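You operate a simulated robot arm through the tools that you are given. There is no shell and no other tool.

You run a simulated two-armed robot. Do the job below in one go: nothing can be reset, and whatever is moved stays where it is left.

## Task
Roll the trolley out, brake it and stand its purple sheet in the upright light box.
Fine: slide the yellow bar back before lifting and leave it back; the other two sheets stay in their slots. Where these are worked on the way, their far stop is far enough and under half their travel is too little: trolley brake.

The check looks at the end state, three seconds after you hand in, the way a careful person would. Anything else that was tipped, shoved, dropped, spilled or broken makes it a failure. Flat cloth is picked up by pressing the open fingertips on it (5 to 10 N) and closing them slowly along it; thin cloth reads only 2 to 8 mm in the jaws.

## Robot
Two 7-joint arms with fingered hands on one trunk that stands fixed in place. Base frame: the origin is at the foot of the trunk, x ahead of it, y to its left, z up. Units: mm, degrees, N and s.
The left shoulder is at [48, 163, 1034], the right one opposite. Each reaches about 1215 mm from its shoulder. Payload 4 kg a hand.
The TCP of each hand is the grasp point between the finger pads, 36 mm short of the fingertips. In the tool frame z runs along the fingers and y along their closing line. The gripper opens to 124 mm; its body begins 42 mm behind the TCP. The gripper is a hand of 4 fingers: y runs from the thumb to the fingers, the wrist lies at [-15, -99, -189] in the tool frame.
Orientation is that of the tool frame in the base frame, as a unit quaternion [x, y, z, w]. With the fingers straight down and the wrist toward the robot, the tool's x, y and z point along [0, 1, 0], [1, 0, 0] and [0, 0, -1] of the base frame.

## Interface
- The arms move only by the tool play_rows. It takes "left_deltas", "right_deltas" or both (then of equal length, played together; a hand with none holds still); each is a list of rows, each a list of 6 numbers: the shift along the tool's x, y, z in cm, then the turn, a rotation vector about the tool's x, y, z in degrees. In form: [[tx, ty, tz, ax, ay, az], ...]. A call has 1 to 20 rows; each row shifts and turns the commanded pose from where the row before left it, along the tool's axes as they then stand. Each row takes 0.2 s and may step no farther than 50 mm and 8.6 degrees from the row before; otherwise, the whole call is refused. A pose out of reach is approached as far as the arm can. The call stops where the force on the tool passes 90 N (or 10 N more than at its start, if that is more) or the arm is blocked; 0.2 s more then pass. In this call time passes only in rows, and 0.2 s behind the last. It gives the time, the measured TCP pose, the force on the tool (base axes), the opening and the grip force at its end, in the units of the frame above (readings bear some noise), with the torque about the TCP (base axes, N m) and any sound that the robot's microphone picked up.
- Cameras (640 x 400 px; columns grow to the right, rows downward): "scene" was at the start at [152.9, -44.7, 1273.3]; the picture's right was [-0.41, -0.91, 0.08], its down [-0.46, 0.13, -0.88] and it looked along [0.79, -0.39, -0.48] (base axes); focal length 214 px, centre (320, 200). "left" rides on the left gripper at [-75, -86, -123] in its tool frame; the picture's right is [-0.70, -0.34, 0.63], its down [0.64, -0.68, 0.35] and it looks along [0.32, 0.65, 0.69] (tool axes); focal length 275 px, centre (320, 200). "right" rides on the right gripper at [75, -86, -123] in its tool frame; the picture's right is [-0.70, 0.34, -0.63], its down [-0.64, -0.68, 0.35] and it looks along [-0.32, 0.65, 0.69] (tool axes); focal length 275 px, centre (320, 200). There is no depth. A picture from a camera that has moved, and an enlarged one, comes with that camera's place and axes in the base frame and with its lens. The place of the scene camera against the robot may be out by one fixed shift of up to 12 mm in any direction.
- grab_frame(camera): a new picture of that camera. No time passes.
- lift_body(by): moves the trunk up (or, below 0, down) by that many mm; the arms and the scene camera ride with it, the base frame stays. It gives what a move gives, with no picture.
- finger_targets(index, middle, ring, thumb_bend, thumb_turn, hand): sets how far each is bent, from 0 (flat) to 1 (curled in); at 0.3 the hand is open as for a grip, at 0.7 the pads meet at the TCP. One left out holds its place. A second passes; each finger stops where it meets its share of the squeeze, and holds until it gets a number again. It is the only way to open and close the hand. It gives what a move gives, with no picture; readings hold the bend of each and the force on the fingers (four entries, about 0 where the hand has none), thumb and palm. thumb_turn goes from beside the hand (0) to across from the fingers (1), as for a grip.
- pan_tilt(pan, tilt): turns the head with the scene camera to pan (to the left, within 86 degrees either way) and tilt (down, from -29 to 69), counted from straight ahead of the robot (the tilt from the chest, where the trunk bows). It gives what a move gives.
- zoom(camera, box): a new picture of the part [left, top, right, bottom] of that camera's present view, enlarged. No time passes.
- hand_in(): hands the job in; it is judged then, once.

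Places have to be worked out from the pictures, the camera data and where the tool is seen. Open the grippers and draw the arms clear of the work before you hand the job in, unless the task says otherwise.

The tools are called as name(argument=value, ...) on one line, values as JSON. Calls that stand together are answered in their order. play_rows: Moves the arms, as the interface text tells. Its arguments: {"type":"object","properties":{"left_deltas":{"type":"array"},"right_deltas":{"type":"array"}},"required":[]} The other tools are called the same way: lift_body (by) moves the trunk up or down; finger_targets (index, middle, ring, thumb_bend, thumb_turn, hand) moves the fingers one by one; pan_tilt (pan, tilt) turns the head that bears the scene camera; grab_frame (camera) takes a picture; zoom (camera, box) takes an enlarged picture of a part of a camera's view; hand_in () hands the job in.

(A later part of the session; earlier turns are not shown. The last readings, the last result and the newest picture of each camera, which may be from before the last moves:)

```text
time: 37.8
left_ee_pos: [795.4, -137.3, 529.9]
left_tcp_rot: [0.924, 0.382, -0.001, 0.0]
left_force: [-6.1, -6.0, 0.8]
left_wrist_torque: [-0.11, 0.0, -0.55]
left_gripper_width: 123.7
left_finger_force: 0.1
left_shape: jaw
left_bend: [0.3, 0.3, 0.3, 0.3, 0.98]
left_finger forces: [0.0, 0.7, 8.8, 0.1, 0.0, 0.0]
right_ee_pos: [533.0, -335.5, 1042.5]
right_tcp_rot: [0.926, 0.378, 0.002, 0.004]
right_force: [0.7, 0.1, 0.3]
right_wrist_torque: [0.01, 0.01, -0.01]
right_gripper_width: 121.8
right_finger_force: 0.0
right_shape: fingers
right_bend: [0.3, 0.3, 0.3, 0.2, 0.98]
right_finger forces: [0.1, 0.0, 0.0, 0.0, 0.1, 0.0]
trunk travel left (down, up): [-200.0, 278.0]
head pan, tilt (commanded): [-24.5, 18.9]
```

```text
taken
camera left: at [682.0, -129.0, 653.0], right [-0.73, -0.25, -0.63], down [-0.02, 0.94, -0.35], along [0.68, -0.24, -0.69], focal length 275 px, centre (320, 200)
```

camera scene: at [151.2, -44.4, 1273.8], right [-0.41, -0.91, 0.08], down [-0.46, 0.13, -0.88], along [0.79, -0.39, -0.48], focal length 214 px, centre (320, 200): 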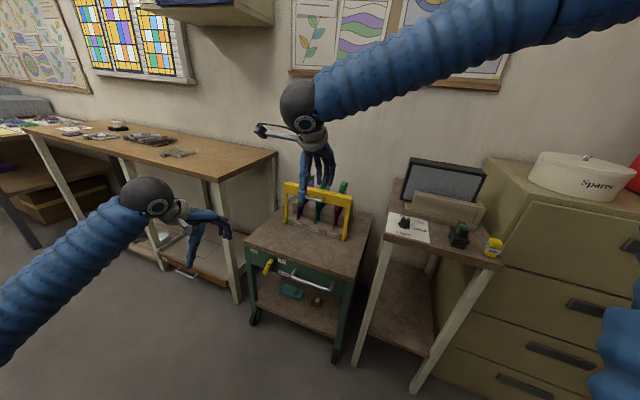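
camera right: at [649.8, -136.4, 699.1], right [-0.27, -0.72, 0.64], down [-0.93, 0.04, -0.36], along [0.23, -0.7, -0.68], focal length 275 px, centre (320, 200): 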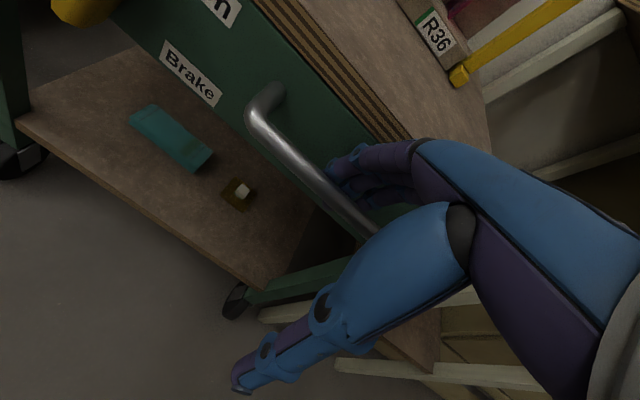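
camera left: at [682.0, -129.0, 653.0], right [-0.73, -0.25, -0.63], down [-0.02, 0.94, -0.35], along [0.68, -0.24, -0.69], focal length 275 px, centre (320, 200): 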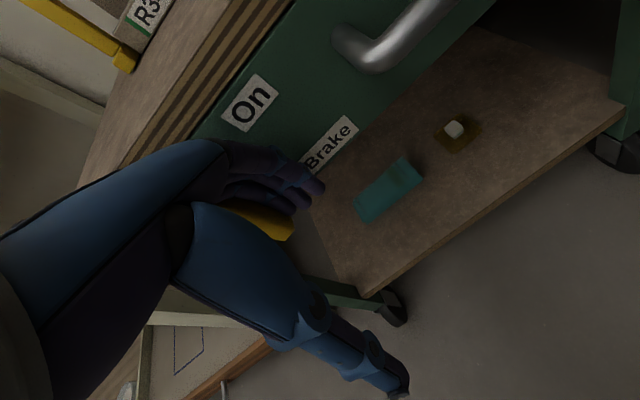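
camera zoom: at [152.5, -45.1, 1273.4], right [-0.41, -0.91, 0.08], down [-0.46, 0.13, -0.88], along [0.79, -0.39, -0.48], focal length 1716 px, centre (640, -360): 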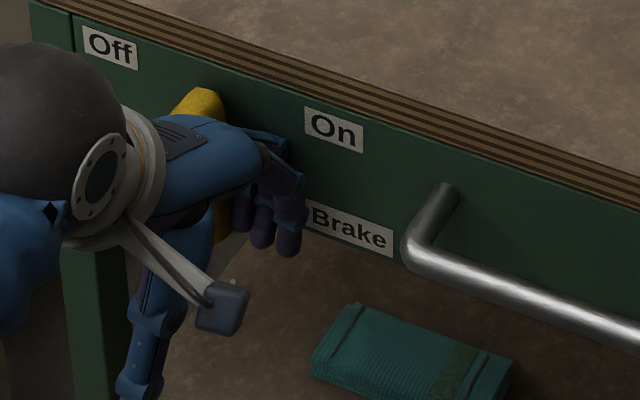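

The lever's top moved left with my finger, so it pivots at its lower end and it was pointing at "On": the brake was on all along. I keep pushing it left to "Off".

play_rows(left_deltas=[[1.2, 0, 0, 0, 0, 0], [1.2, 0, 0, 0, 0, 0], [1.2, 0, 0, 0, 0, 0]])

zoom(camera="scene", box=[230, 235, 310, 285])

grab_frame(camera="right")

```text
time: 38.5
left_ee_pos: [804.5, -131.2, 529.8]
left_tcp_rot: [0.928, 0.373, -0.01, 0.005]
left_force: [-43.3, -22.2, 11.0]
left_wrist_torque: [-1.06, -0.28, -3.0]
left_gripper_width: 123.4
left_finger_force: 0.0
left_shape: jaw
left_bend: [0.3, 0.31, 0.3, 0.3, 0.98]
left_finger forces: [0.0, 8.5, 54.9, 0.0, 0.1, 0.0]
right_ee_pos: [537.3, -330.6, 1041.9]
right_tcp_rot: [0.925, 0.381, 0.0, 0.006]
right_force: [-0.1, 0.5, -1.0]
right_wrist_torque: [-0.02, 0.05, 0.0]
right_gripper_width: 121.9
right_finger_force: 0.1
right_shape: fingers
right_bend: [0.3, 0.3, 0.3, 0.2, 0.98]
right_finger forces: [0.0, 0.0, 0.0, 0.0, 0.1, 0.1]
trunk travel left (down, up): [-200.0, 278.0]
head pan, tilt (commanded): [-24.5, 18.9]
stopped in row 3 (left hand): the force on the tool passed its limit at 101 N (the readings are from after the stop); the commanded pose is now the measured one
```

```text
8.00 times, centred on (270, 260) of scene
camera zoom: at [152.6, -43.9, 1273.5], right [-0.41, -0.91, 0.08], down [-0.46, 0.13, -0.88], along [0.79, -0.39, -0.48], focal length 1716 px, centre (720, -280)
```

zoom: 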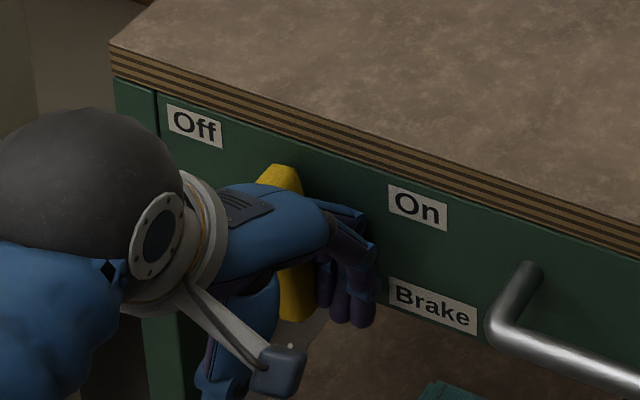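

```text
taken
camera right: at [528.3, -215.1, 1163.4], right [-0.26, -0.72, 0.64], down [-0.94, 0.03, -0.35], along [0.24, -0.69, -0.68], focal length 275 px, centre (320, 200)
```

right: 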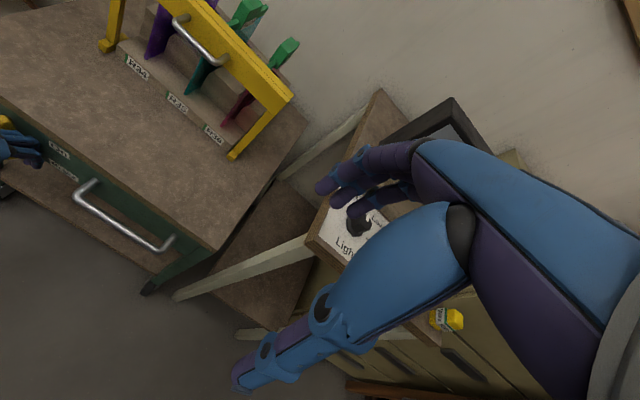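

The lever is now upright; my finger is pressing too near the pivot (about e_r 127, z 489) to turn it further. I back off, rise so only the fingertips reach the lever's top, and push left again.

play_rows(left_deltas=[[-1.5, -0.2, 0, 0, 1.2, -1.2], [-0.5, 0, -2.5, 0, 0, 0], [0, 0, -3.0, 0, 0, 0], [1.0, 0, 0, 0, 0, 0], [1.0, 0, 0, 0, 0, 0]])

zoom(camera="scene", box=[230, 235, 310, 285])

zoom(camera="left", box=[180, 120, 420, 270])

```text
time: 39.6
left_ee_pos: [804.5, -125.2, 584.7]
left_tcp_rot: [0.923, 0.386, 0.003, -0.001]
left_force: [-1.6, -0.8, -0.4]
left_wrist_torque: [-0.02, -0.02, -0.07]
left_gripper_width: 124.0
left_finger_force: 0.0
left_shape: jaw
left_bend: [0.3, 0.3, 0.3, 0.3, 0.98]
left_finger forces: [0.1, 0.1, 0.6, 0.0, 0.1, 0.0]
right_ee_pos: [535.8, -332.7, 1040.7]
right_tcp_rot: [0.925, 0.379, 0.0, 0.004]
right_force: [-0.4, 1.3, -0.2]
right_wrist_torque: [0.01, -0.02, 0.0]
right_gripper_width: 122.0
right_finger_force: 0.1
right_shape: fingers
right_bend: [0.3, 0.3, 0.3, 0.2, 0.98]
right_finger forces: [0.0, 0.0, 0.0, 0.0, 0.0, 0.0]
trunk travel left (down, up): [-200.0, 278.0]
head pan, tilt (commanded): [-24.5, 18.9]
```

```text
8.00 times, centred on (270, 260) of scene
camera zoom: at [152.8, -44.9, 1273.4], right [-0.41, -0.91, 0.08], down [-0.46, 0.13, -0.88], along [0.79, -0.39, -0.48], focal length 1716 px, centre (720, -280)
```

zoom: 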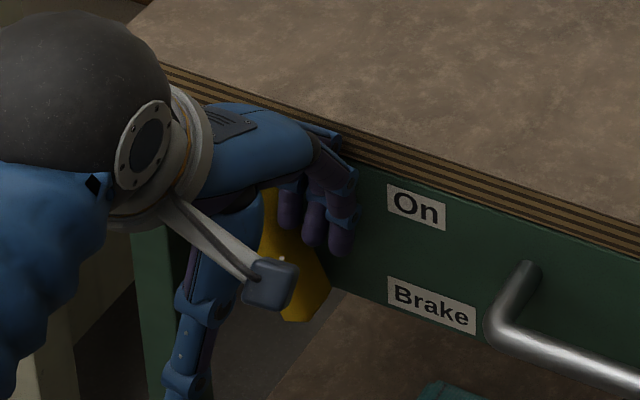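

```text
2.67 times, centred on (300, 195) of left
camera zoom: at [691.6, -119.7, 708.3], right [-0.72, -0.26, -0.64], down [-0.03, 0.94, -0.34], along [0.69, -0.23, -0.69], focal length 734 px, centre (373, 213)
```

zoom: 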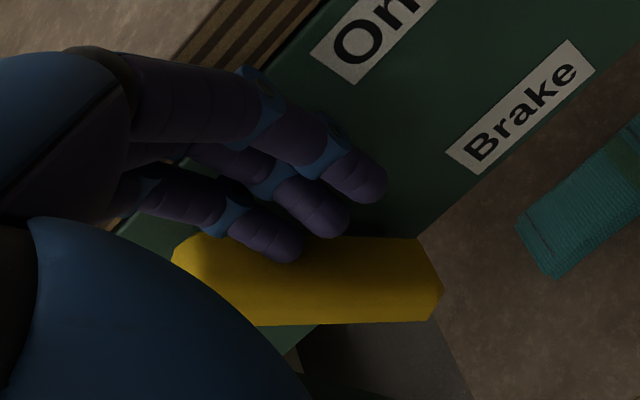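

With only the tips at the top, the lever turns left easily. I keep pushing toward "Off".

play_rows(left_deltas=[[1.0, 0, 0, 0, 0, 0], [1.0, 0, 0, 0, 0, 0], [1.0, 0, 0, 0, 0, 0]])

zoom(camera="left", box=[180, 120, 420, 270])

zoom(camera="scene", box=[230, 235, 310, 285])

```text
time: 40.5
left_ee_pos: [829.1, -105.7, 586.0]
left_tcp_rot: [0.923, 0.385, 0.004, 0.0]
left_force: [-2.6, -2.4, 3.3]
left_wrist_torque: [-0.17, -0.1, -0.25]
left_gripper_width: 124.2
left_finger_force: 0.1
left_shape: jaw
left_bend: [0.3, 0.3, 0.3, 0.3, 0.98]
left_finger forces: [0.1, 0.0, 4.2, 0.0, 0.0, 0.0]
right_ee_pos: [534.5, -332.0, 1042.8]
right_tcp_rot: [0.925, 0.381, 0.001, 0.004]
right_force: [0.3, 0.1, 0.3]
right_wrist_torque: [0.02, -0.03, 0.03]
right_gripper_width: 121.7
right_finger_force: 0.0
right_shape: fingers
right_bend: [0.3, 0.3, 0.3, 0.2, 0.98]
right_finger forces: [0.0, 0.1, 0.0, 0.1, 0.1, 0.0]
trunk travel left (down, up): [-200.0, 278.0]
head pan, tilt (commanded): [-24.5, 18.9]
```

```text
2.67 times, centred on (300, 195) of left
camera zoom: at [713.5, -99.7, 709.5], right [-0.72, -0.26, -0.64], down [-0.03, 0.94, -0.34], along [0.69, -0.23, -0.69], focal length 734 px, centre (373, 213)
```

zoom: 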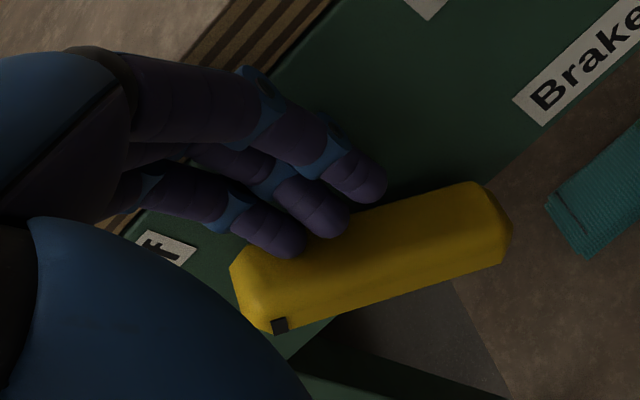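

```text
8.00 times, centred on (270, 260) of scene
camera zoom: at [152.4, -44.9, 1273.5], right [-0.41, -0.91, 0.08], down [-0.46, 0.13, -0.88], along [0.79, -0.39, -0.48], focal length 1716 px, centre (720, -280)
```

zoom: 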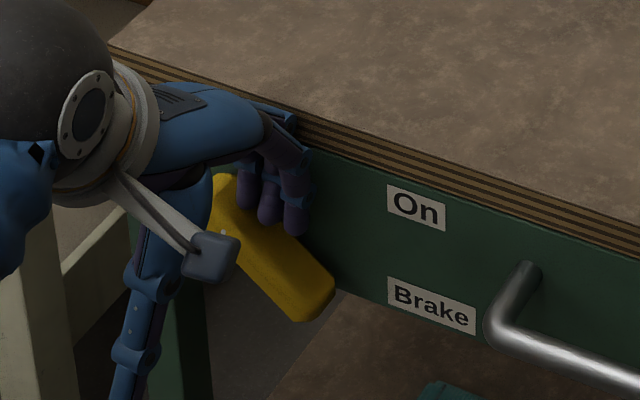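

The lever now leans about 47° left, pointing at the "Off" label. One more small push to its stop, then I back the left hand out.

play_rows(left_deltas=[[0.7, 0, 0, 0, 0, 0], [0.5, 0, 0, 0, 0, 0]])

zoom(camera="scene", box=[230, 235, 310, 285])

```text
time: 41.0
left_ee_pos: [833.6, -99.3, 587.9]
left_tcp_rot: [0.923, 0.386, 0.004, 0.001]
left_force: [-8.8, -9.3, 8.8]
left_wrist_torque: [-0.56, -0.33, -0.88]
left_gripper_width: 123.9
left_finger_force: 0.1
left_shape: jaw
left_bend: [0.3, 0.3, 0.3, 0.3, 0.98]
left_finger forces: [0.0, 0.0, 16.9, 0.0, 0.1, 0.0]
right_ee_pos: [533.3, -332.9, 1042.7]
right_tcp_rot: [0.925, 0.38, 0.001, 0.005]
right_force: [0.3, 0.1, 0.1]
right_wrist_torque: [-0.02, 0.04, 0.03]
right_gripper_width: 121.7
right_finger_force: 0.0
right_shape: fingers
right_bend: [0.3, 0.3, 0.3, 0.2, 0.98]
right_finger forces: [0.1, 0.1, 0.0, 0.0, 0.0, 0.0]
trunk travel left (down, up): [-200.0, 278.0]
head pan, tilt (commanded): [-24.5, 18.9]
```

```text
8.00 times, centred on (270, 260) of scene
camera zoom: at [151.6, -45.1, 1273.6], right [-0.41, -0.91, 0.08], down [-0.46, 0.13, -0.88], along [0.79, -0.39, -0.48], focal length 1716 px, centre (720, -280)
```

zoom: 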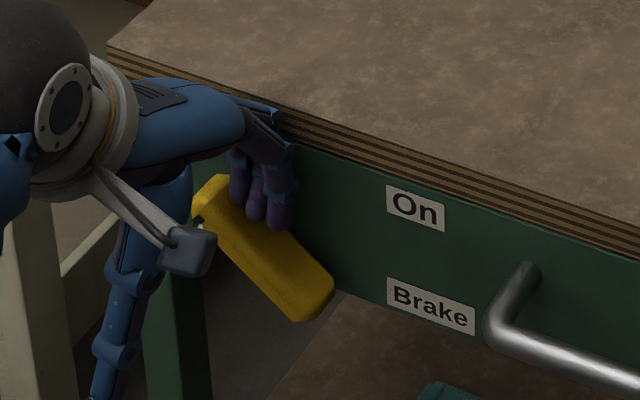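

The lever sits on its "Off" stop. The left arm suits this trolley angle better, so I back it off the lever, lift it over to above the handle, and move the right hand up and to the right out of its way.

play_rows(left_deltas=[[-1.2, -0.5, 0, 0, 0, 0], [-0.5, -2.0, 0, 0, 0, 0], [0, -1.0, -3.5, 0, 0, 0], [0, 0, -4.5, 0, 0, 0], [0, 0, -4.0, 0, 0, 0]], right_deltas=[[-2.8, 2.8, -3.0, 0, 0, 0], [-2.8, 2.8, -3.0, 0, 0, 0], [-2.8, 2.8, -3.0, 0, 0, 0], [-2.8, 2.8, -3.0, 0, 0, 0], [-2.8, 2.8, -3.0, 0, 0, 0]])

play_rows(left_deltas=[[-4.4, 0, 0, 0, 0, 0], [-4.4, 0, 0, 0, 0, 0], [-4.4, 0, 0, 0, 0, 0], [-4.4, 0, 0, 0, 0, 0], [-4.3, 0, 0, 0, 0, 0]])

grab_frame(camera="scene")

grab_frame(camera="left")

zoom(camera="scene", box=[230, 220, 390, 320])

```text
time: 42.2
left_ee_pos: [797.9, -85.4, 703.6]
left_tcp_rot: [0.922, 0.386, 0.003, -0.001]
left_force: [-0.5, 0.6, -0.4]
left_wrist_torque: [0.01, -0.02, -0.02]
left_gripper_width: 123.9
left_finger_force: 0.1
left_shape: jaw
left_bend: [0.3, 0.3, 0.3, 0.3, 0.98]
left_finger forces: [0.1, 0.0, 0.1, 0.0, 0.0, 0.1]
right_ee_pos: [533.5, -532.1, 1193.3]
right_tcp_rot: [0.925, 0.381, 0.001, 0.004]
right_force: [0.2, -1.1, 0.3]
right_wrist_torque: [-0.01, -0.03, 0.0]
right_gripper_width: 121.9
right_finger_force: 0.1
right_shape: fingers
right_bend: [0.3, 0.3, 0.3, 0.2, 0.98]
right_finger forces: [0.1, 0.1, 0.1, 0.0, 0.0, 0.1]
trunk travel left (down, up): [-200.0, 278.0]
head pan, tilt (commanded): [-24.5, 18.9]
```

```text
time: 43.5
left_ee_pos: [641.9, -240.9, 704.8]
left_tcp_rot: [0.922, 0.387, 0.003, -0.001]
left_force: [0.3, 0.1, 0.2]
left_wrist_torque: [0.03, 0.0, 0.0]
left_gripper_width: 123.9
left_finger_force: 0.1
left_shape: jaw
left_bend: [0.3, 0.3, 0.3, 0.3, 0.98]
left_finger forces: [0.0, 0.0, 0.1, 0.0, 0.1, 0.1]
right_ee_pos: [532.6, -531.6, 1193.2]
right_tcp_rot: [0.925, 0.381, 0.001, 0.004]
right_force: [1.0, 0.4, -0.1]
right_wrist_torque: [0.02, -0.02, -0.01]
right_gripper_width: 121.8
right_finger_force: 0.1
right_shape: fingers
right_bend: [0.3, 0.3, 0.3, 0.2, 0.98]
right_finger forces: [0.1, 0.0, 0.0, 0.1, 0.0, 0.0]
trunk travel left (down, up): [-200.0, 278.0]
head pan, tilt (commanded): [-24.5, 18.9]
```

```text
taken
camera scene: at [152.6, -45.3, 1273.4], right [-0.41, -0.91, 0.08], down [-0.46, 0.13, -0.88], along [0.79, -0.39, -0.48], focal length 214 px, centre (320, 200)
```

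scene: 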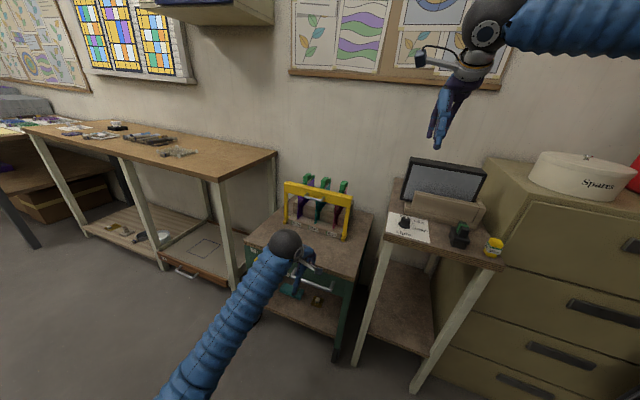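

```text
taken
camera left: at [527.0, -234.5, 828.6], right [-0.72, -0.26, -0.64], down [-0.03, 0.94, -0.34], along [0.69, -0.23, -0.69], focal length 275 px, centre (320, 200)
```

left: 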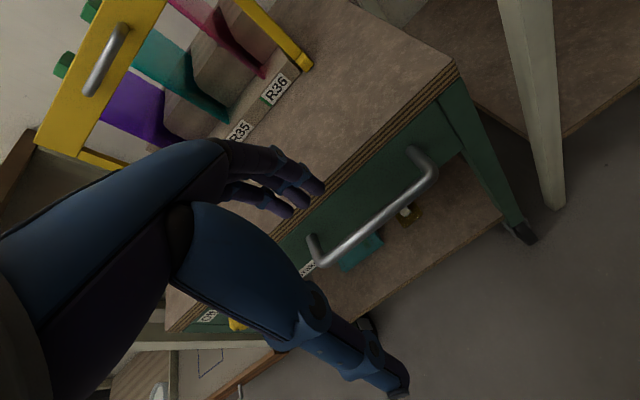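

```text
4.00 times, centred on (310, 270) of scene
camera zoom: at [152.6, -45.3, 1273.4], right [-0.41, -0.91, 0.08], down [-0.46, 0.13, -0.88], along [0.79, -0.39, -0.48], focal length 858 px, centre (360, -80)
```

zoom: 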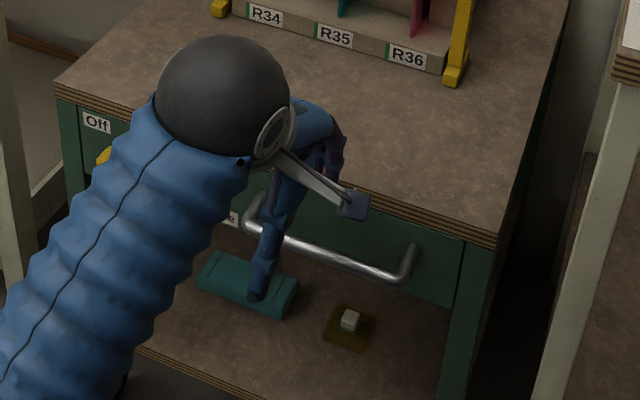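

The left hand is in line with the handle's middle. I shift forward 3 cm so the open fingertips fall behind the bar, then descend.

play_rows(left_deltas=[[0, 3.1, 0, 0, 0, 0], [0, 0, 2.5, 0, 0, 0], [0, 0, 2.5, 0, 0, 0], [0, 0, 2.0, 0, 0, 0], [0, 0, 2.0, 0, 0, 0], [0, 0, 2.0, 0, 0, 0], [0, 0, 1.5, 0, 0, 0]])

zoom(camera="left", box=[180, 100, 500, 300])

```text
time: 45.0
left_ee_pos: [667.5, -262.5, 577.1]
left_tcp_rot: [0.923, 0.386, 0.003, -0.001]
left_force: [-0.2, 0.2, 0.1]
left_wrist_torque: [0.0, 0.01, 0.0]
left_gripper_width: 123.8
left_finger_force: 0.2
left_shape: jaw
left_bend: [0.3, 0.3, 0.3, 0.3, 0.98]
left_finger forces: [0.0, 0.1, 0.0, 0.1, 0.1, 0.0]
right_ee_pos: [533.6, -529.7, 1192.6]
right_tcp_rot: [0.925, 0.38, 0.001, 0.004]
right_force: [0.8, -0.6, -0.1]
right_wrist_torque: [-0.01, 0.0, -0.01]
right_gripper_width: 122.1
right_finger_force: 0.1
right_shape: fingers
right_bend: [0.3, 0.3, 0.3, 0.2, 0.98]
right_finger forces: [0.1, 0.0, 0.0, 0.0, 0.1, 0.0]
trunk travel left (down, up): [-200.0, 278.0]
head pan, tilt (commanded): [-24.5, 18.9]
```

```text
2.00 times, centred on (340, 200) of left
camera zoom: at [551.7, -256.1, 701.2], right [-0.73, -0.26, -0.64], down [-0.03, 0.94, -0.34], along [0.69, -0.23, -0.69], focal length 551 px, centre (280, 200)
```

zoom: 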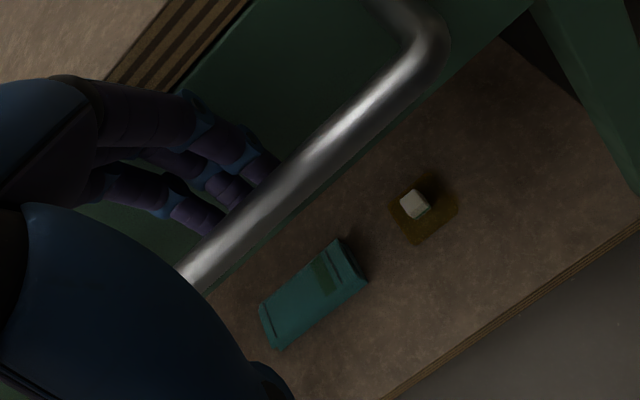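

The fingers are behind the bar with no contact. I curl them around it.

finger_targets(hand="left", index=0.5, middle=0.5, ring=0.5)

play_rows(left_deltas=[[0, -1.0, 0, 0, 0, 0], [0, -1.5, 0, 0, 0, 0], [0, -1.5, 0, 0, 0, 0]])

grab_frame(camera="scene")

zoom(camera="left", box=[180, 100, 500, 300])

```text
time: 46.0
left_ee_pos: [667.2, -263.2, 577.8]
left_tcp_rot: [0.923, 0.386, 0.004, -0.001]
left_force: [-3.2, 3.2, 0.5]
left_wrist_torque: [-0.06, -0.07, 0.06]
left_gripper_width: 92.4
left_finger_force: 1.9
left_shape: fingers
left_bend: [0.5, 0.51, 0.5, 0.3, 0.98]
left_finger forces: [0.0, 4.4, 0.0, 0.0, 0.1, 0.0]
right_ee_pos: [532.7, -529.3, 1193.5]
right_tcp_rot: [0.925, 0.38, 0.001, 0.004]
right_force: [0.3, 0.3, 0.0]
right_wrist_torque: [-0.02, -0.01, 0.03]
right_gripper_width: 121.9
right_finger_force: 0.0
right_shape: fingers
right_bend: [0.3, 0.3, 0.3, 0.2, 0.98]
right_finger forces: [0.0, 0.2, 0.0, 0.0, 0.0, 0.1]
trunk travel left (down, up): [-200.0, 278.0]
head pan, tilt (commanded): [-24.5, 18.9]
```

```text
time: 46.9
left_ee_pos: [638.5, -234.1, 578.5]
left_tcp_rot: [0.923, 0.386, 0.003, -0.001]
left_force: [-2.9, 3.2, 0.4]
left_wrist_torque: [-0.04, -0.1, 0.04]
left_gripper_width: 92.5
left_finger_force: 2.2
left_shape: fingers
left_bend: [0.5, 0.51, 0.5, 0.3, 0.98]
left_finger forces: [0.0, 3.8, 0.0, 0.1, 0.0, 0.1]
right_ee_pos: [533.3, -530.2, 1193.5]
right_tcp_rot: [0.925, 0.38, 0.0, 0.005]
right_force: [-0.5, 0.1, 0.5]
right_wrist_torque: [-0.01, 0.0, 0.04]
right_gripper_width: 121.8
right_finger_force: 0.0
right_shape: fingers
right_bend: [0.3, 0.3, 0.3, 0.2, 0.98]
right_finger forces: [0.0, 0.0, 0.0, 0.0, 0.0, 0.1]
trunk travel left (down, up): [-200.0, 278.0]
head pan, tilt (commanded): [-24.5, 18.9]
```

```text
taken
camera scene: at [152.6, -44.6, 1273.4], right [-0.41, -0.91, 0.08], down [-0.46, 0.13, -0.88], along [0.79, -0.39, -0.48], focal length 214 px, centre (320, 200)
```

scene: 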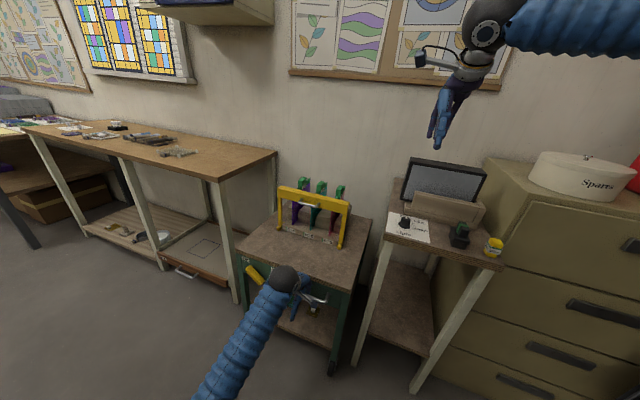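

```text
2.00 times, centred on (340, 200) of left
camera zoom: at [524.3, -228.5, 701.5], right [-0.73, -0.26, -0.64], down [-0.03, 0.94, -0.34], along [0.69, -0.23, -0.69], focal length 551 px, centre (280, 200)
```

zoom: 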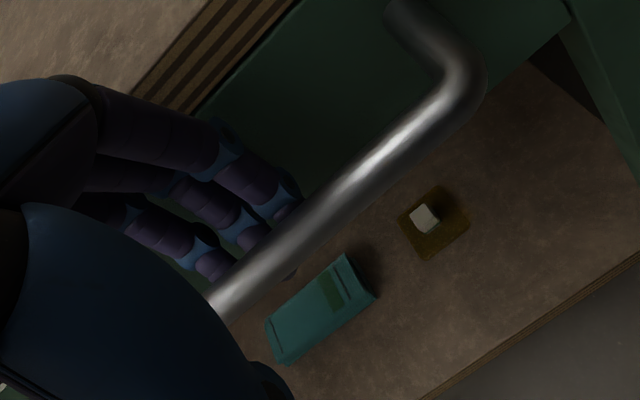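

The trolley now rolls freely with only a few newtons. I keep drawing it out along its axis, slowing at the end.

play_rows(left_deltas=[[0, -1.5, 0, 0, 0, 0], [0, -1.8, 0, 0, 0, 0], [0, -1.8, 0, 0, 0, 0], [0, -1.8, 0, 0, 0, 0], [0, -1.8, 0, 0, 0, 0], [0, -1.8, 0, 0, 0, 0], [0, -1.5, 0, 0, 0, 0], [0, -1.0, 0, 0, 0, 0], [0, -0.6, 0, 0, 0, 0], [0, -0.3, 0, 0, 0, 0]])

grab_frame(camera="scene")

zoom(camera="left", box=[180, 100, 500, 300])

```text
time: 49.0
left_ee_pos: [540.3, -136.5, 576.2]
left_tcp_rot: [0.923, 0.386, 0.003, -0.002]
left_force: [2.5, -2.9, -1.9]
left_wrist_torque: [0.02, 0.07, -0.05]
left_gripper_width: 94.8
left_finger_force: 1.9
left_shape: fingers
left_bend: [0.49, 0.5, 0.49, 0.3, 0.98]
left_finger forces: [2.6, 0.1, 1.8, 0.0, 0.0, 0.0]
right_ee_pos: [532.5, -530.7, 1193.5]
right_tcp_rot: [0.925, 0.38, 0.001, 0.005]
right_force: [-0.4, 0.8, 0.3]
right_wrist_torque: [0.02, -0.01, -0.04]
right_gripper_width: 122.0
right_finger_force: 0.1
right_shape: fingers
right_bend: [0.3, 0.3, 0.3, 0.2, 0.98]
right_finger forces: [0.0, 0.0, 0.1, 0.1, 0.0, 0.0]
trunk travel left (down, up): [-200.0, 278.0]
head pan, tilt (commanded): [-24.5, 18.9]
```

```text
taken
camera scene: at [153.0, -44.9, 1273.3], right [-0.41, -0.91, 0.08], down [-0.46, 0.13, -0.88], along [0.79, -0.39, -0.48], focal length 214 px, centre (320, 200)
```

scene: 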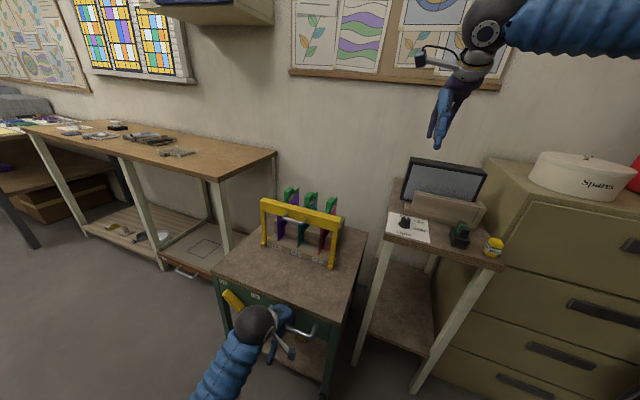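

```text
2.00 times, centred on (340, 200) of left
camera zoom: at [425.4, -130.6, 699.0], right [-0.73, -0.26, -0.64], down [-0.03, 0.94, -0.34], along [0.69, -0.23, -0.69], focal length 551 px, centre (280, 200)
```

zoom: 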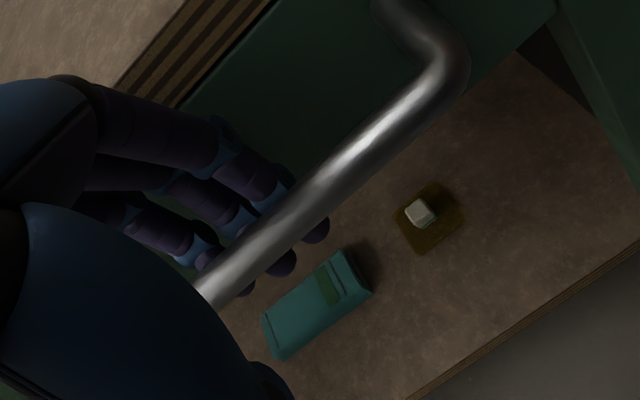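

It has come out roughly 18 cm and follows smoothly. I draw it another 14 cm, again easing off at the end.

play_rows(left_deltas=[[0, -1.2, 0, 0, 0, 0], [0, -1.7, 0, 0, 0, 0], [0, -1.8, 0, 0, 0, 0], [0, -1.8, 0, 0, 0, 0], [0, -1.8, 0, 0, 0, 0], [0, -1.8, 0, 0, 0, 0], [0, -1.5, 0, 0, 0, 0], [0, -1.0, 0, 0, 0, 0], [0, -0.6, 0, 0, 0, 0], [0, -0.3, 0, 0, 0, 0]])

grab_frame(camera="scene")

grab_frame(camera="left")

```text
time: 51.2
left_ee_pos: [443.1, -42.1, 576.1]
left_tcp_rot: [0.923, 0.385, 0.004, -0.001]
left_force: [1.3, -3.3, -5.6]
left_wrist_torque: [0.08, 0.16, -0.05]
left_gripper_width: 94.8
left_finger_force: 2.5
left_shape: fingers
left_bend: [0.49, 0.5, 0.49, 0.3, 0.98]
left_finger forces: [2.7, 0.0, 2.7, 0.1, 0.0, 0.0]
right_ee_pos: [532.2, -531.2, 1193.3]
right_tcp_rot: [0.925, 0.38, 0.0, 0.004]
right_force: [0.4, -0.7, -1.0]
right_wrist_torque: [0.03, 0.01, -0.03]
right_gripper_width: 121.9
right_finger_force: 0.0
right_shape: fingers
right_bend: [0.3, 0.3, 0.3, 0.2, 0.98]
right_finger forces: [0.0, 0.1, 0.0, 0.0, 0.0, 0.1]
trunk travel left (down, up): [-200.0, 278.0]
head pan, tilt (commanded): [-24.5, 18.9]
```

```text
taken
camera scene: at [153.1, -44.9, 1273.3], right [-0.41, -0.91, 0.08], down [-0.46, 0.13, -0.88], along [0.79, -0.39, -0.48], focal length 214 px, centre (320, 200)
```

scene: 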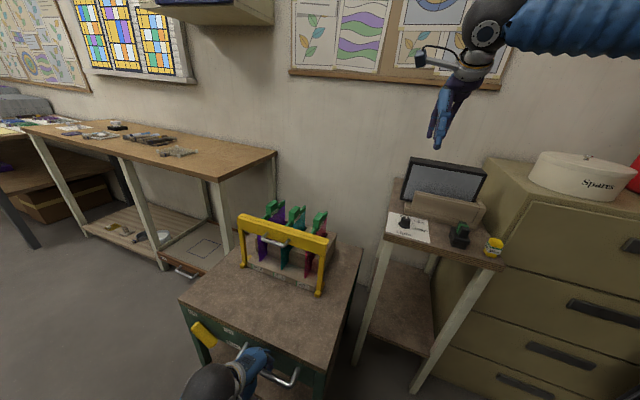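

```text
taken
camera left: at [329.0, -35.2, 701.3], right [-0.73, -0.26, -0.64], down [-0.03, 0.94, -0.34], along [0.69, -0.23, -0.69], focal length 275 px, centre (320, 200)
```

left: 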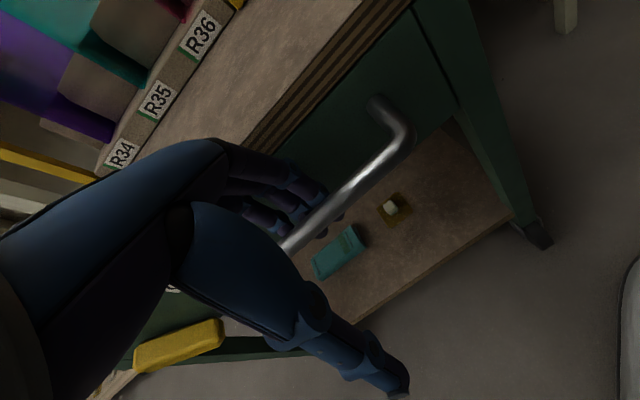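

The trolley is out by about 315 mm and force is nearly nil. I release the bar in stages (open a little, step back, open more) so the finger backs don't press the panel.

finger_targets(hand="left", index=0.42, middle=0.42, ring=0.42)

play_rows(left_deltas=[[0, -0.5, 0, 0, 0, 0], [0, -0.5, 0, 0, 0, 0]])

finger_targets(hand="left", index=0.36, middle=0.36, ring=0.36)

zoom(camera="left", box=[180, 100, 500, 300])

```text
time: 52.2
left_ee_pos: [443.4, -40.8, 578.2]
left_tcp_rot: [0.923, 0.386, 0.003, -0.002]
left_force: [-2.8, 2.8, 0.3]
left_wrist_torque: [-0.06, -0.08, 0.07]
left_gripper_width: 104.7
left_finger_force: 2.0
left_shape: fingers
left_bend: [0.42, 0.44, 0.42, 0.3, 0.98]
left_finger forces: [0.0, 3.9, 0.0, 0.1, 0.0, 0.0]
right_ee_pos: [533.6, -530.4, 1193.2]
right_tcp_rot: [0.925, 0.38, 0.001, 0.005]
right_force: [0.5, 0.3, 0.4]
right_wrist_torque: [0.0, -0.02, 0.02]
right_gripper_width: 122.0
right_finger_force: 0.0
right_shape: fingers
right_bend: [0.3, 0.3, 0.3, 0.2, 0.98]
right_finger forces: [0.0, 0.1, 0.1, 0.1, 0.1, 0.0]
trunk travel left (down, up): [-200.0, 278.0]
head pan, tilt (commanded): [-24.5, 18.9]
```

```text
time: 52.9
left_ee_pos: [436.8, -34.5, 578.4]
left_tcp_rot: [0.922, 0.386, 0.004, -0.001]
left_force: [3.0, -2.7, 0.3]
left_wrist_torque: [-0.07, -0.07, -0.04]
left_gripper_width: 107.0
left_finger_force: 1.6
left_shape: fingers
left_bend: [0.41, 0.42, 0.41, 0.3, 0.98]
left_finger forces: [1.8, 0.0, 1.3, 0.0, 0.0, 0.1]
right_ee_pos: [534.0, -532.6, 1193.3]
right_tcp_rot: [0.925, 0.38, 0.002, 0.005]
right_force: [-0.6, -0.2, -0.2]
right_wrist_torque: [-0.01, -0.01, -0.04]
right_gripper_width: 121.7
right_finger_force: 0.0
right_shape: fingers
right_bend: [0.3, 0.3, 0.3, 0.2, 0.98]
right_finger forces: [0.0, 0.0, 0.0, 0.0, 0.0, 0.1]
trunk travel left (down, up): [-200.0, 278.0]
head pan, tilt (commanded): [-24.5, 18.9]
```

```text
time: 53.9
left_ee_pos: [437.5, -34.7, 578.2]
left_tcp_rot: [0.923, 0.385, 0.003, -0.001]
left_force: [-0.3, -0.5, -0.3]
left_wrist_torque: [0.0, -0.01, 0.01]
left_gripper_width: 114.2
left_finger_force: 0.1
left_shape: fingers
left_bend: [0.36, 0.36, 0.36, 0.3, 0.98]
left_finger forces: [0.0, 0.0, 0.0, 0.1, 0.0, 0.0]
right_ee_pos: [533.7, -529.8, 1191.6]
right_tcp_rot: [0.925, 0.38, 0.001, 0.004]
right_force: [0.2, -0.1, -0.2]
right_wrist_torque: [0.0, 0.0, 0.03]
right_gripper_width: 121.8
right_finger_force: 0.1
right_shape: fingers
right_bend: [0.3, 0.3, 0.3, 0.2, 0.98]
right_finger forces: [0.0, 0.1, 0.1, 0.0, 0.0, 0.0]
trunk travel left (down, up): [-200.0, 278.0]
head pan, tilt (commanded): [-24.5, 18.9]
```

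```text
2.00 times, centred on (340, 200) of left
camera zoom: at [322.3, -28.5, 701.9], right [-0.73, -0.26, -0.64], down [-0.03, 0.94, -0.34], along [0.69, -0.23, -0.69], focal length 551 px, centre (280, 200)
```

zoom: 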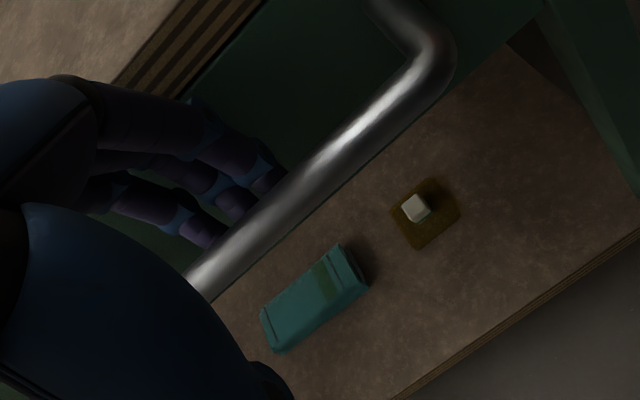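

Hand is free of the bar. I raise it straight up, then carry it left toward the left side of the lever, which now has to be pushed right to "On".

play_rows(left_deltas=[[0, 0, -1.5, 0, 0, 0], [0, -0.3, -2.5, 0, 0, 0], [0, -0.3, -3.0, 0, 0, 0], [0, -0.5, -3.5, 0, 0, 0], [0, -1.0, -3.0, 0, 0, 0]])

grab_frame(camera="scene")

grab_frame(camera="left")

```text
time: 55.0
left_ee_pos: [420.2, -19.1, 712.8]
left_tcp_rot: [0.923, 0.386, 0.003, 0.0]
left_force: [0.4, 0.3, 0.0]
left_wrist_torque: [0.01, 0.01, -0.03]
left_gripper_width: 113.7
left_finger_force: 0.1
left_shape: fingers
left_bend: [0.36, 0.36, 0.36, 0.3, 0.98]
left_finger forces: [0.0, 0.0, 0.0, 0.1, 0.0, 0.1]
right_ee_pos: [534.1, -529.8, 1192.8]
right_tcp_rot: [0.925, 0.38, 0.002, 0.005]
right_force: [0.0, -0.1, 0.4]
right_wrist_torque: [-0.03, 0.0, 0.01]
right_gripper_width: 121.6
right_finger_force: 0.1
right_shape: fingers
right_bend: [0.3, 0.3, 0.3, 0.2, 0.98]
right_finger forces: [0.0, 0.0, 0.1, 0.0, 0.1, 0.0]
trunk travel left (down, up): [-200.0, 278.0]
head pan, tilt (commanded): [-24.5, 18.9]
```

```text
taken
camera scene: at [152.7, -44.8, 1273.4], right [-0.41, -0.91, 0.08], down [-0.46, 0.13, -0.88], along [0.79, -0.39, -0.48], focal length 214 px, centre (320, 200)
```

scene: 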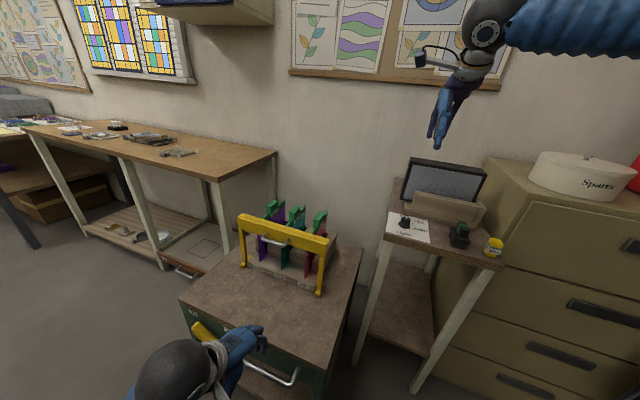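

```text
taken
camera left: at [306.1, -14.0, 837.0], right [-0.72, -0.26, -0.64], down [-0.03, 0.94, -0.34], along [0.69, -0.23, -0.69], focal length 275 px, centre (320, 200)
```

left: 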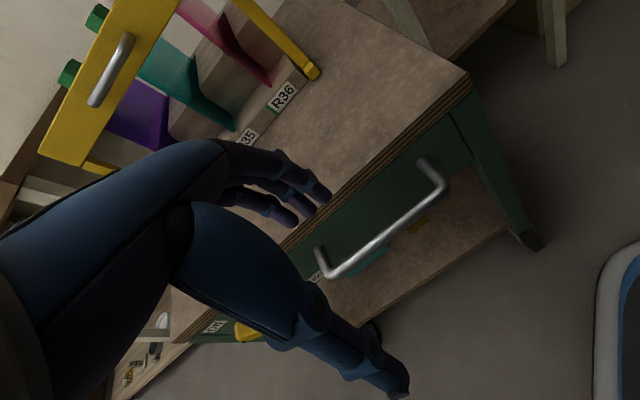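

The trolley stands clear in front of me. I carry the left hand along its front to the left side of the lever.

play_rows(left_deltas=[[4.4, 0, 0, 0, 0, 0], [4.4, 0, 0, 0, 0, 0], [4.4, 0, 0, 0, 0, 0], [4.4, 0.1, 0, 0, 0, 0], [4.4, 0.1, 0, 0, 0, 0], [4.4, 0.1, 0, 0, 0, 0], [4.4, 0.1, 0, 0, 0, 0]])

grab_frame(camera="left")

zoom(camera="scene", box=[150, 270, 310, 370])

```text
time: 56.6
left_ee_pos: [638.6, 197.4, 713.7]
left_tcp_rot: [0.922, 0.386, 0.003, -0.001]
left_force: [-0.3, -0.1, 0.2]
left_wrist_torque: [-0.03, 0.01, 0.01]
left_gripper_width: 113.8
left_finger_force: 0.1
left_shape: fingers
left_bend: [0.36, 0.36, 0.36, 0.3, 0.98]
left_finger forces: [0.1, 0.1, 0.1, 0.1, 0.1, 0.0]
right_ee_pos: [533.8, -530.6, 1194.1]
right_tcp_rot: [0.925, 0.38, 0.001, 0.005]
right_force: [-0.5, 0.8, -0.2]
right_wrist_torque: [-0.02, -0.01, 0.01]
right_gripper_width: 121.5
right_finger_force: 0.0
right_shape: fingers
right_bend: [0.3, 0.3, 0.3, 0.2, 0.98]
right_finger forces: [0.0, 0.1, 0.0, 0.0, 0.1, 0.1]
trunk travel left (down, up): [-200.0, 278.0]
head pan, tilt (commanded): [-24.5, 18.9]
```

```text
taken
camera left: at [524.7, 203.1, 837.0], right [-0.73, -0.26, -0.64], down [-0.03, 0.94, -0.34], along [0.69, -0.23, -0.69], focal length 275 px, centre (320, 200)
```

left: 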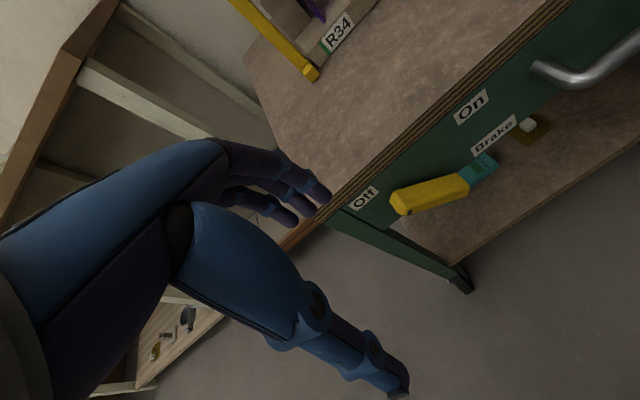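

```text
4.00 times, centred on (230, 320) of scene
camera zoom: at [152.9, -44.2, 1273.3], right [-0.41, -0.91, 0.08], down [-0.46, 0.13, -0.88], along [0.79, -0.39, -0.48], focal length 858 px, centre (680, -280)
```

zoom: 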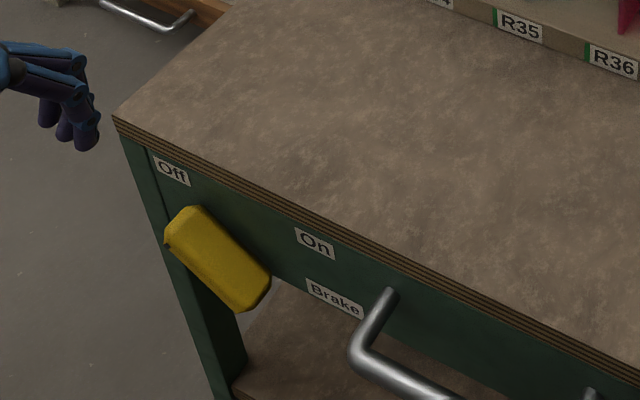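

The lever clearly rests at "Off", its end near e_r 85, z 550, and my index side is at about e_r 61. I straighten the fingers, lower them left of the lever and move in close to the panel.

finger_targets(hand="left", index=0.3, middle=0.3, ring=0.3)

play_rows(left_deltas=[[0, 0, 2.7, 0, 0, 0], [0, 0, 2.7, 0, 0, 0], [0, 0, 2.7, 0, 0, 0], [0, 0, 2.6, 0, 0, 0], [0, 0, 2.4, 0, 0, 0], [0, 1.5, 0, 0, 0, 0]])

zoom(camera="left", box=[180, 100, 500, 300])

zoom(camera="scene", box=[150, 270, 310, 370])

```text
time: 57.6
left_ee_pos: [638.4, 196.6, 713.7]
left_tcp_rot: [0.922, 0.386, 0.003, -0.001]
left_force: [0.7, 0.0, -0.1]
left_wrist_torque: [0.0, 0.03, 0.01]
left_gripper_width: 122.8
left_finger_force: 0.1
left_shape: fingers
left_bend: [0.3, 0.3, 0.3, 0.3, 0.98]
left_finger forces: [0.1, 0.0, 0.0, 0.0, 0.0, 0.1]
right_ee_pos: [533.3, -530.7, 1194.6]
right_tcp_rot: [0.925, 0.381, 0.001, 0.003]
right_force: [1.1, 0.1, 0.8]
right_wrist_torque: [-0.04, 0.02, 0.0]
right_gripper_width: 121.5
right_finger_force: 0.1
right_shape: fingers
right_bend: [0.3, 0.3, 0.3, 0.2, 0.98]
right_finger forces: [0.0, 0.0, 0.1, 0.0, 0.0, 0.0]
trunk travel left (down, up): [-200.0, 278.0]
head pan, tilt (commanded): [-24.5, 18.9]
```

```text
time: 59.0
left_ee_pos: [652.1, 187.1, 583.6]
left_tcp_rot: [0.922, 0.386, 0.003, -0.001]
left_force: [-1.0, -0.6, -0.2]
left_wrist_torque: [0.05, -0.02, 0.01]
left_gripper_width: 123.0
left_finger_force: 0.1
left_shape: fingers
left_bend: [0.3, 0.3, 0.3, 0.3, 0.98]
left_finger forces: [0.0, 0.0, 0.0, 0.1, 0.0, 0.1]
right_ee_pos: [534.1, -531.7, 1193.0]
right_tcp_rot: [0.925, 0.381, 0.001, 0.004]
right_force: [0.3, 0.5, -0.6]
right_wrist_torque: [-0.05, -0.01, -0.03]
right_gripper_width: 121.7
right_finger_force: 0.0
right_shape: fingers
right_bend: [0.3, 0.3, 0.3, 0.2, 0.98]
right_finger forces: [0.0, 0.1, 0.0, 0.1, 0.1, 0.0]
trunk travel left (down, up): [-200.0, 278.0]
head pan, tilt (commanded): [-24.5, 18.9]
```

```text
2.00 times, centred on (340, 200) of left
camera zoom: at [537.0, 192.8, 707.4], right [-0.73, -0.26, -0.64], down [-0.03, 0.94, -0.34], along [0.69, -0.23, -0.69], focal length 551 px, centre (280, 200)
```

zoom: 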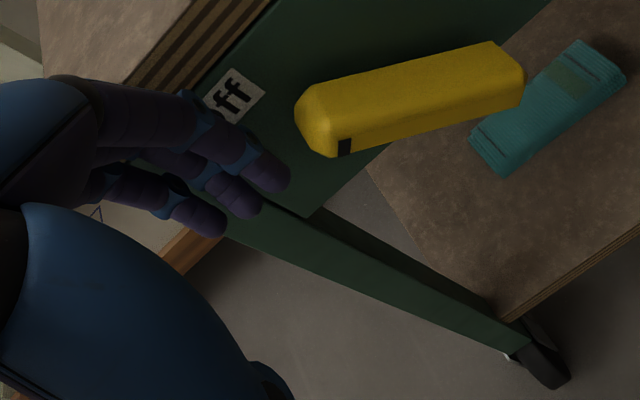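

```text
4.00 times, centred on (230, 320) of scene
camera zoom: at [153.1, -44.9, 1273.3], right [-0.41, -0.91, 0.08], down [-0.46, 0.13, -0.88], along [0.79, -0.39, -0.48], focal length 858 px, centre (680, -280)
```

zoom: 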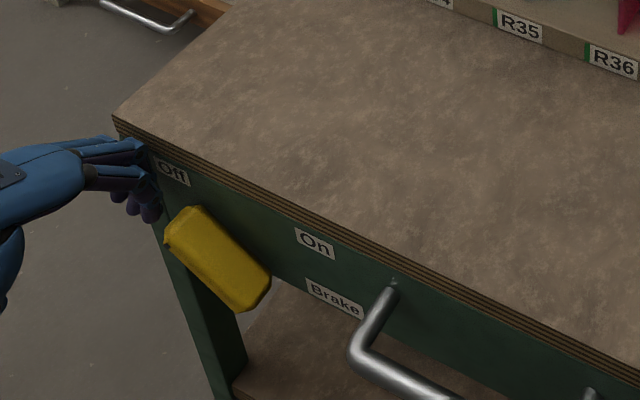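

The index side is just left of the lever's end. I push right in small steps.

play_rows(left_deltas=[[-1.2, 0, 0, 0, 0, 0], [-1.2, 0, 0, 0, 0, 0], [-1.2, 0, 0, 0, 0, 0], [-1.2, 0, 0, 0, 0, 0]])

zoom(camera="left", box=[180, 100, 500, 300])

zoom(camera="scene", box=[150, 270, 310, 370])

```text
time: 60.0
left_ee_pos: [614.2, 148.8, 579.7]
left_tcp_rot: [0.923, 0.384, 0.001, -0.003]
left_force: [0.0, 0.6, -0.2]
left_wrist_torque: [0.02, 0.01, -0.03]
left_gripper_width: 123.4
left_finger_force: 0.0
left_shape: fingers
left_bend: [0.3, 0.3, 0.3, 0.3, 0.98]
left_finger forces: [0.1, 0.1, 0.0, 0.0, 0.0, 0.0]
right_ee_pos: [533.5, -531.7, 1191.6]
right_tcp_rot: [0.925, 0.379, 0.001, 0.004]
right_force: [0.4, -0.2, 0.0]
right_wrist_torque: [0.05, -0.03, -0.01]
right_gripper_width: 122.2
right_finger_force: 0.0
right_shape: fingers
right_bend: [0.3, 0.3, 0.3, 0.2, 0.98]
right_finger forces: [0.0, 0.0, 0.0, 0.0, 0.0, 0.1]
trunk travel left (down, up): [-200.0, 278.0]
head pan, tilt (commanded): [-24.5, 18.9]
```

```text
2.00 times, centred on (340, 200) of left
camera zoom: at [499.7, 156.1, 704.4], right [-0.73, -0.25, -0.63], down [-0.03, 0.94, -0.34], along [0.68, -0.23, -0.69], focal length 551 px, centre (280, 200)
```

zoom: 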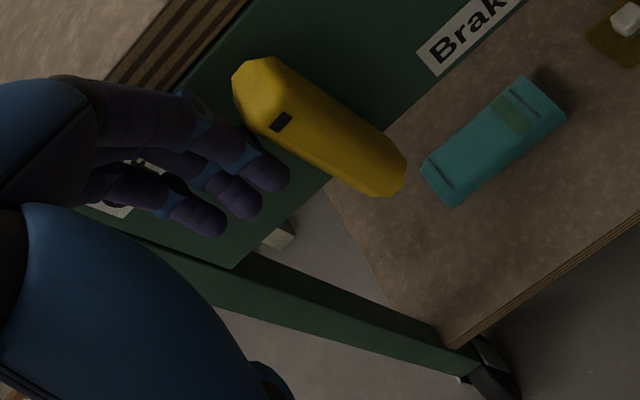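

```text
4.00 times, centred on (230, 320) of scene
camera zoom: at [153.5, -45.7, 1272.5], right [-0.41, -0.91, 0.08], down [-0.46, 0.14, -0.88], along [0.79, -0.39, -0.48], focal length 858 px, centre (680, -280)
```

zoom: 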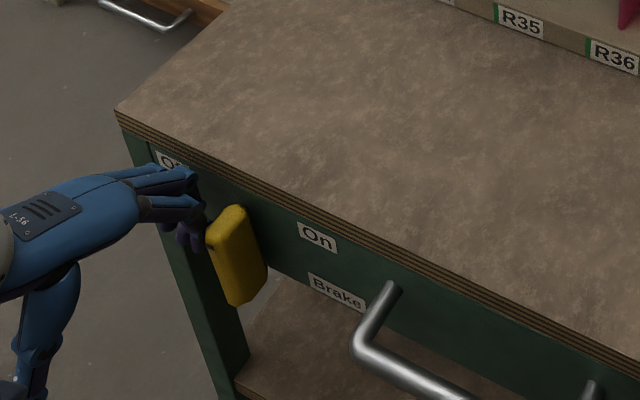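

The lever swings over easily and is already near upright. I continue to the right toward "On".

play_rows(left_deltas=[[-1.2, 0, 0, 0, 0, 0], [-1.2, 0, 0, 0, 0, 0], [-1.2, 0, 0, 0, 0, 0], [-1.2, 0, 0, 0, 0, 0]])

zoom(camera="left", box=[180, 100, 500, 300])

zoom(camera="scene", box=[150, 270, 310, 370])

```text
time: 61.0
left_ee_pos: [585.8, 121.4, 582.9]
left_tcp_rot: [0.921, 0.388, 0.004, -0.001]
left_force: [16.8, 18.5, 2.4]
left_wrist_torque: [0.51, -0.68, 1.89]
left_gripper_width: 123.2
left_finger_force: 19.0
left_shape: fingers
left_bend: [0.29, 0.3, 0.3, 0.3, 0.98]
left_finger forces: [38.9, 0.0, 0.0, 0.0, 0.0, 0.0]
right_ee_pos: [534.2, -528.6, 1194.4]
right_tcp_rot: [0.925, 0.38, 0.001, 0.005]
right_force: [-0.8, -0.2, -0.3]
right_wrist_torque: [0.0, -0.01, 0.01]
right_gripper_width: 121.8
right_finger_force: 0.1
right_shape: fingers
right_bend: [0.3, 0.3, 0.3, 0.2, 0.98]
right_finger forces: [0.0, 0.0, 0.0, 0.0, 0.0, 0.0]
trunk travel left (down, up): [-200.0, 278.0]
head pan, tilt (commanded): [-24.5, 18.9]
```

```text
2.00 times, centred on (340, 200) of left
camera zoom: at [470.6, 126.9, 705.9], right [-0.72, -0.26, -0.64], down [-0.03, 0.94, -0.34], along [0.69, -0.22, -0.69], focal length 551 px, centre (280, 200)
```

zoom: 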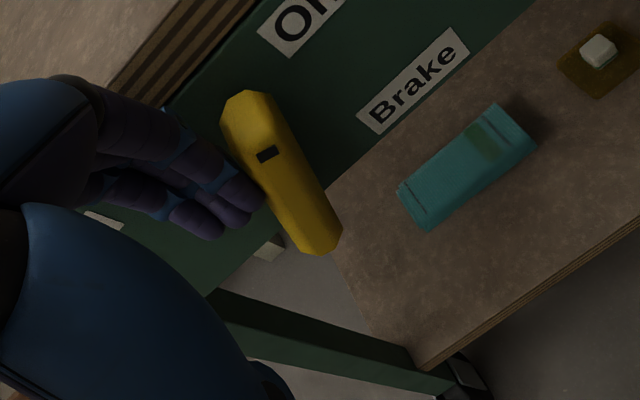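

```text
4.00 times, centred on (230, 320) of scene
camera zoom: at [153.6, -43.4, 1273.4], right [-0.41, -0.91, 0.08], down [-0.46, 0.13, -0.88], along [0.79, -0.39, -0.48], focal length 858 px, centre (680, -280)
```

zoom: 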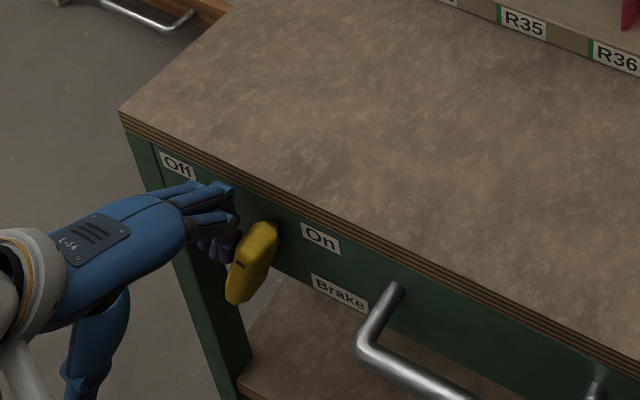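

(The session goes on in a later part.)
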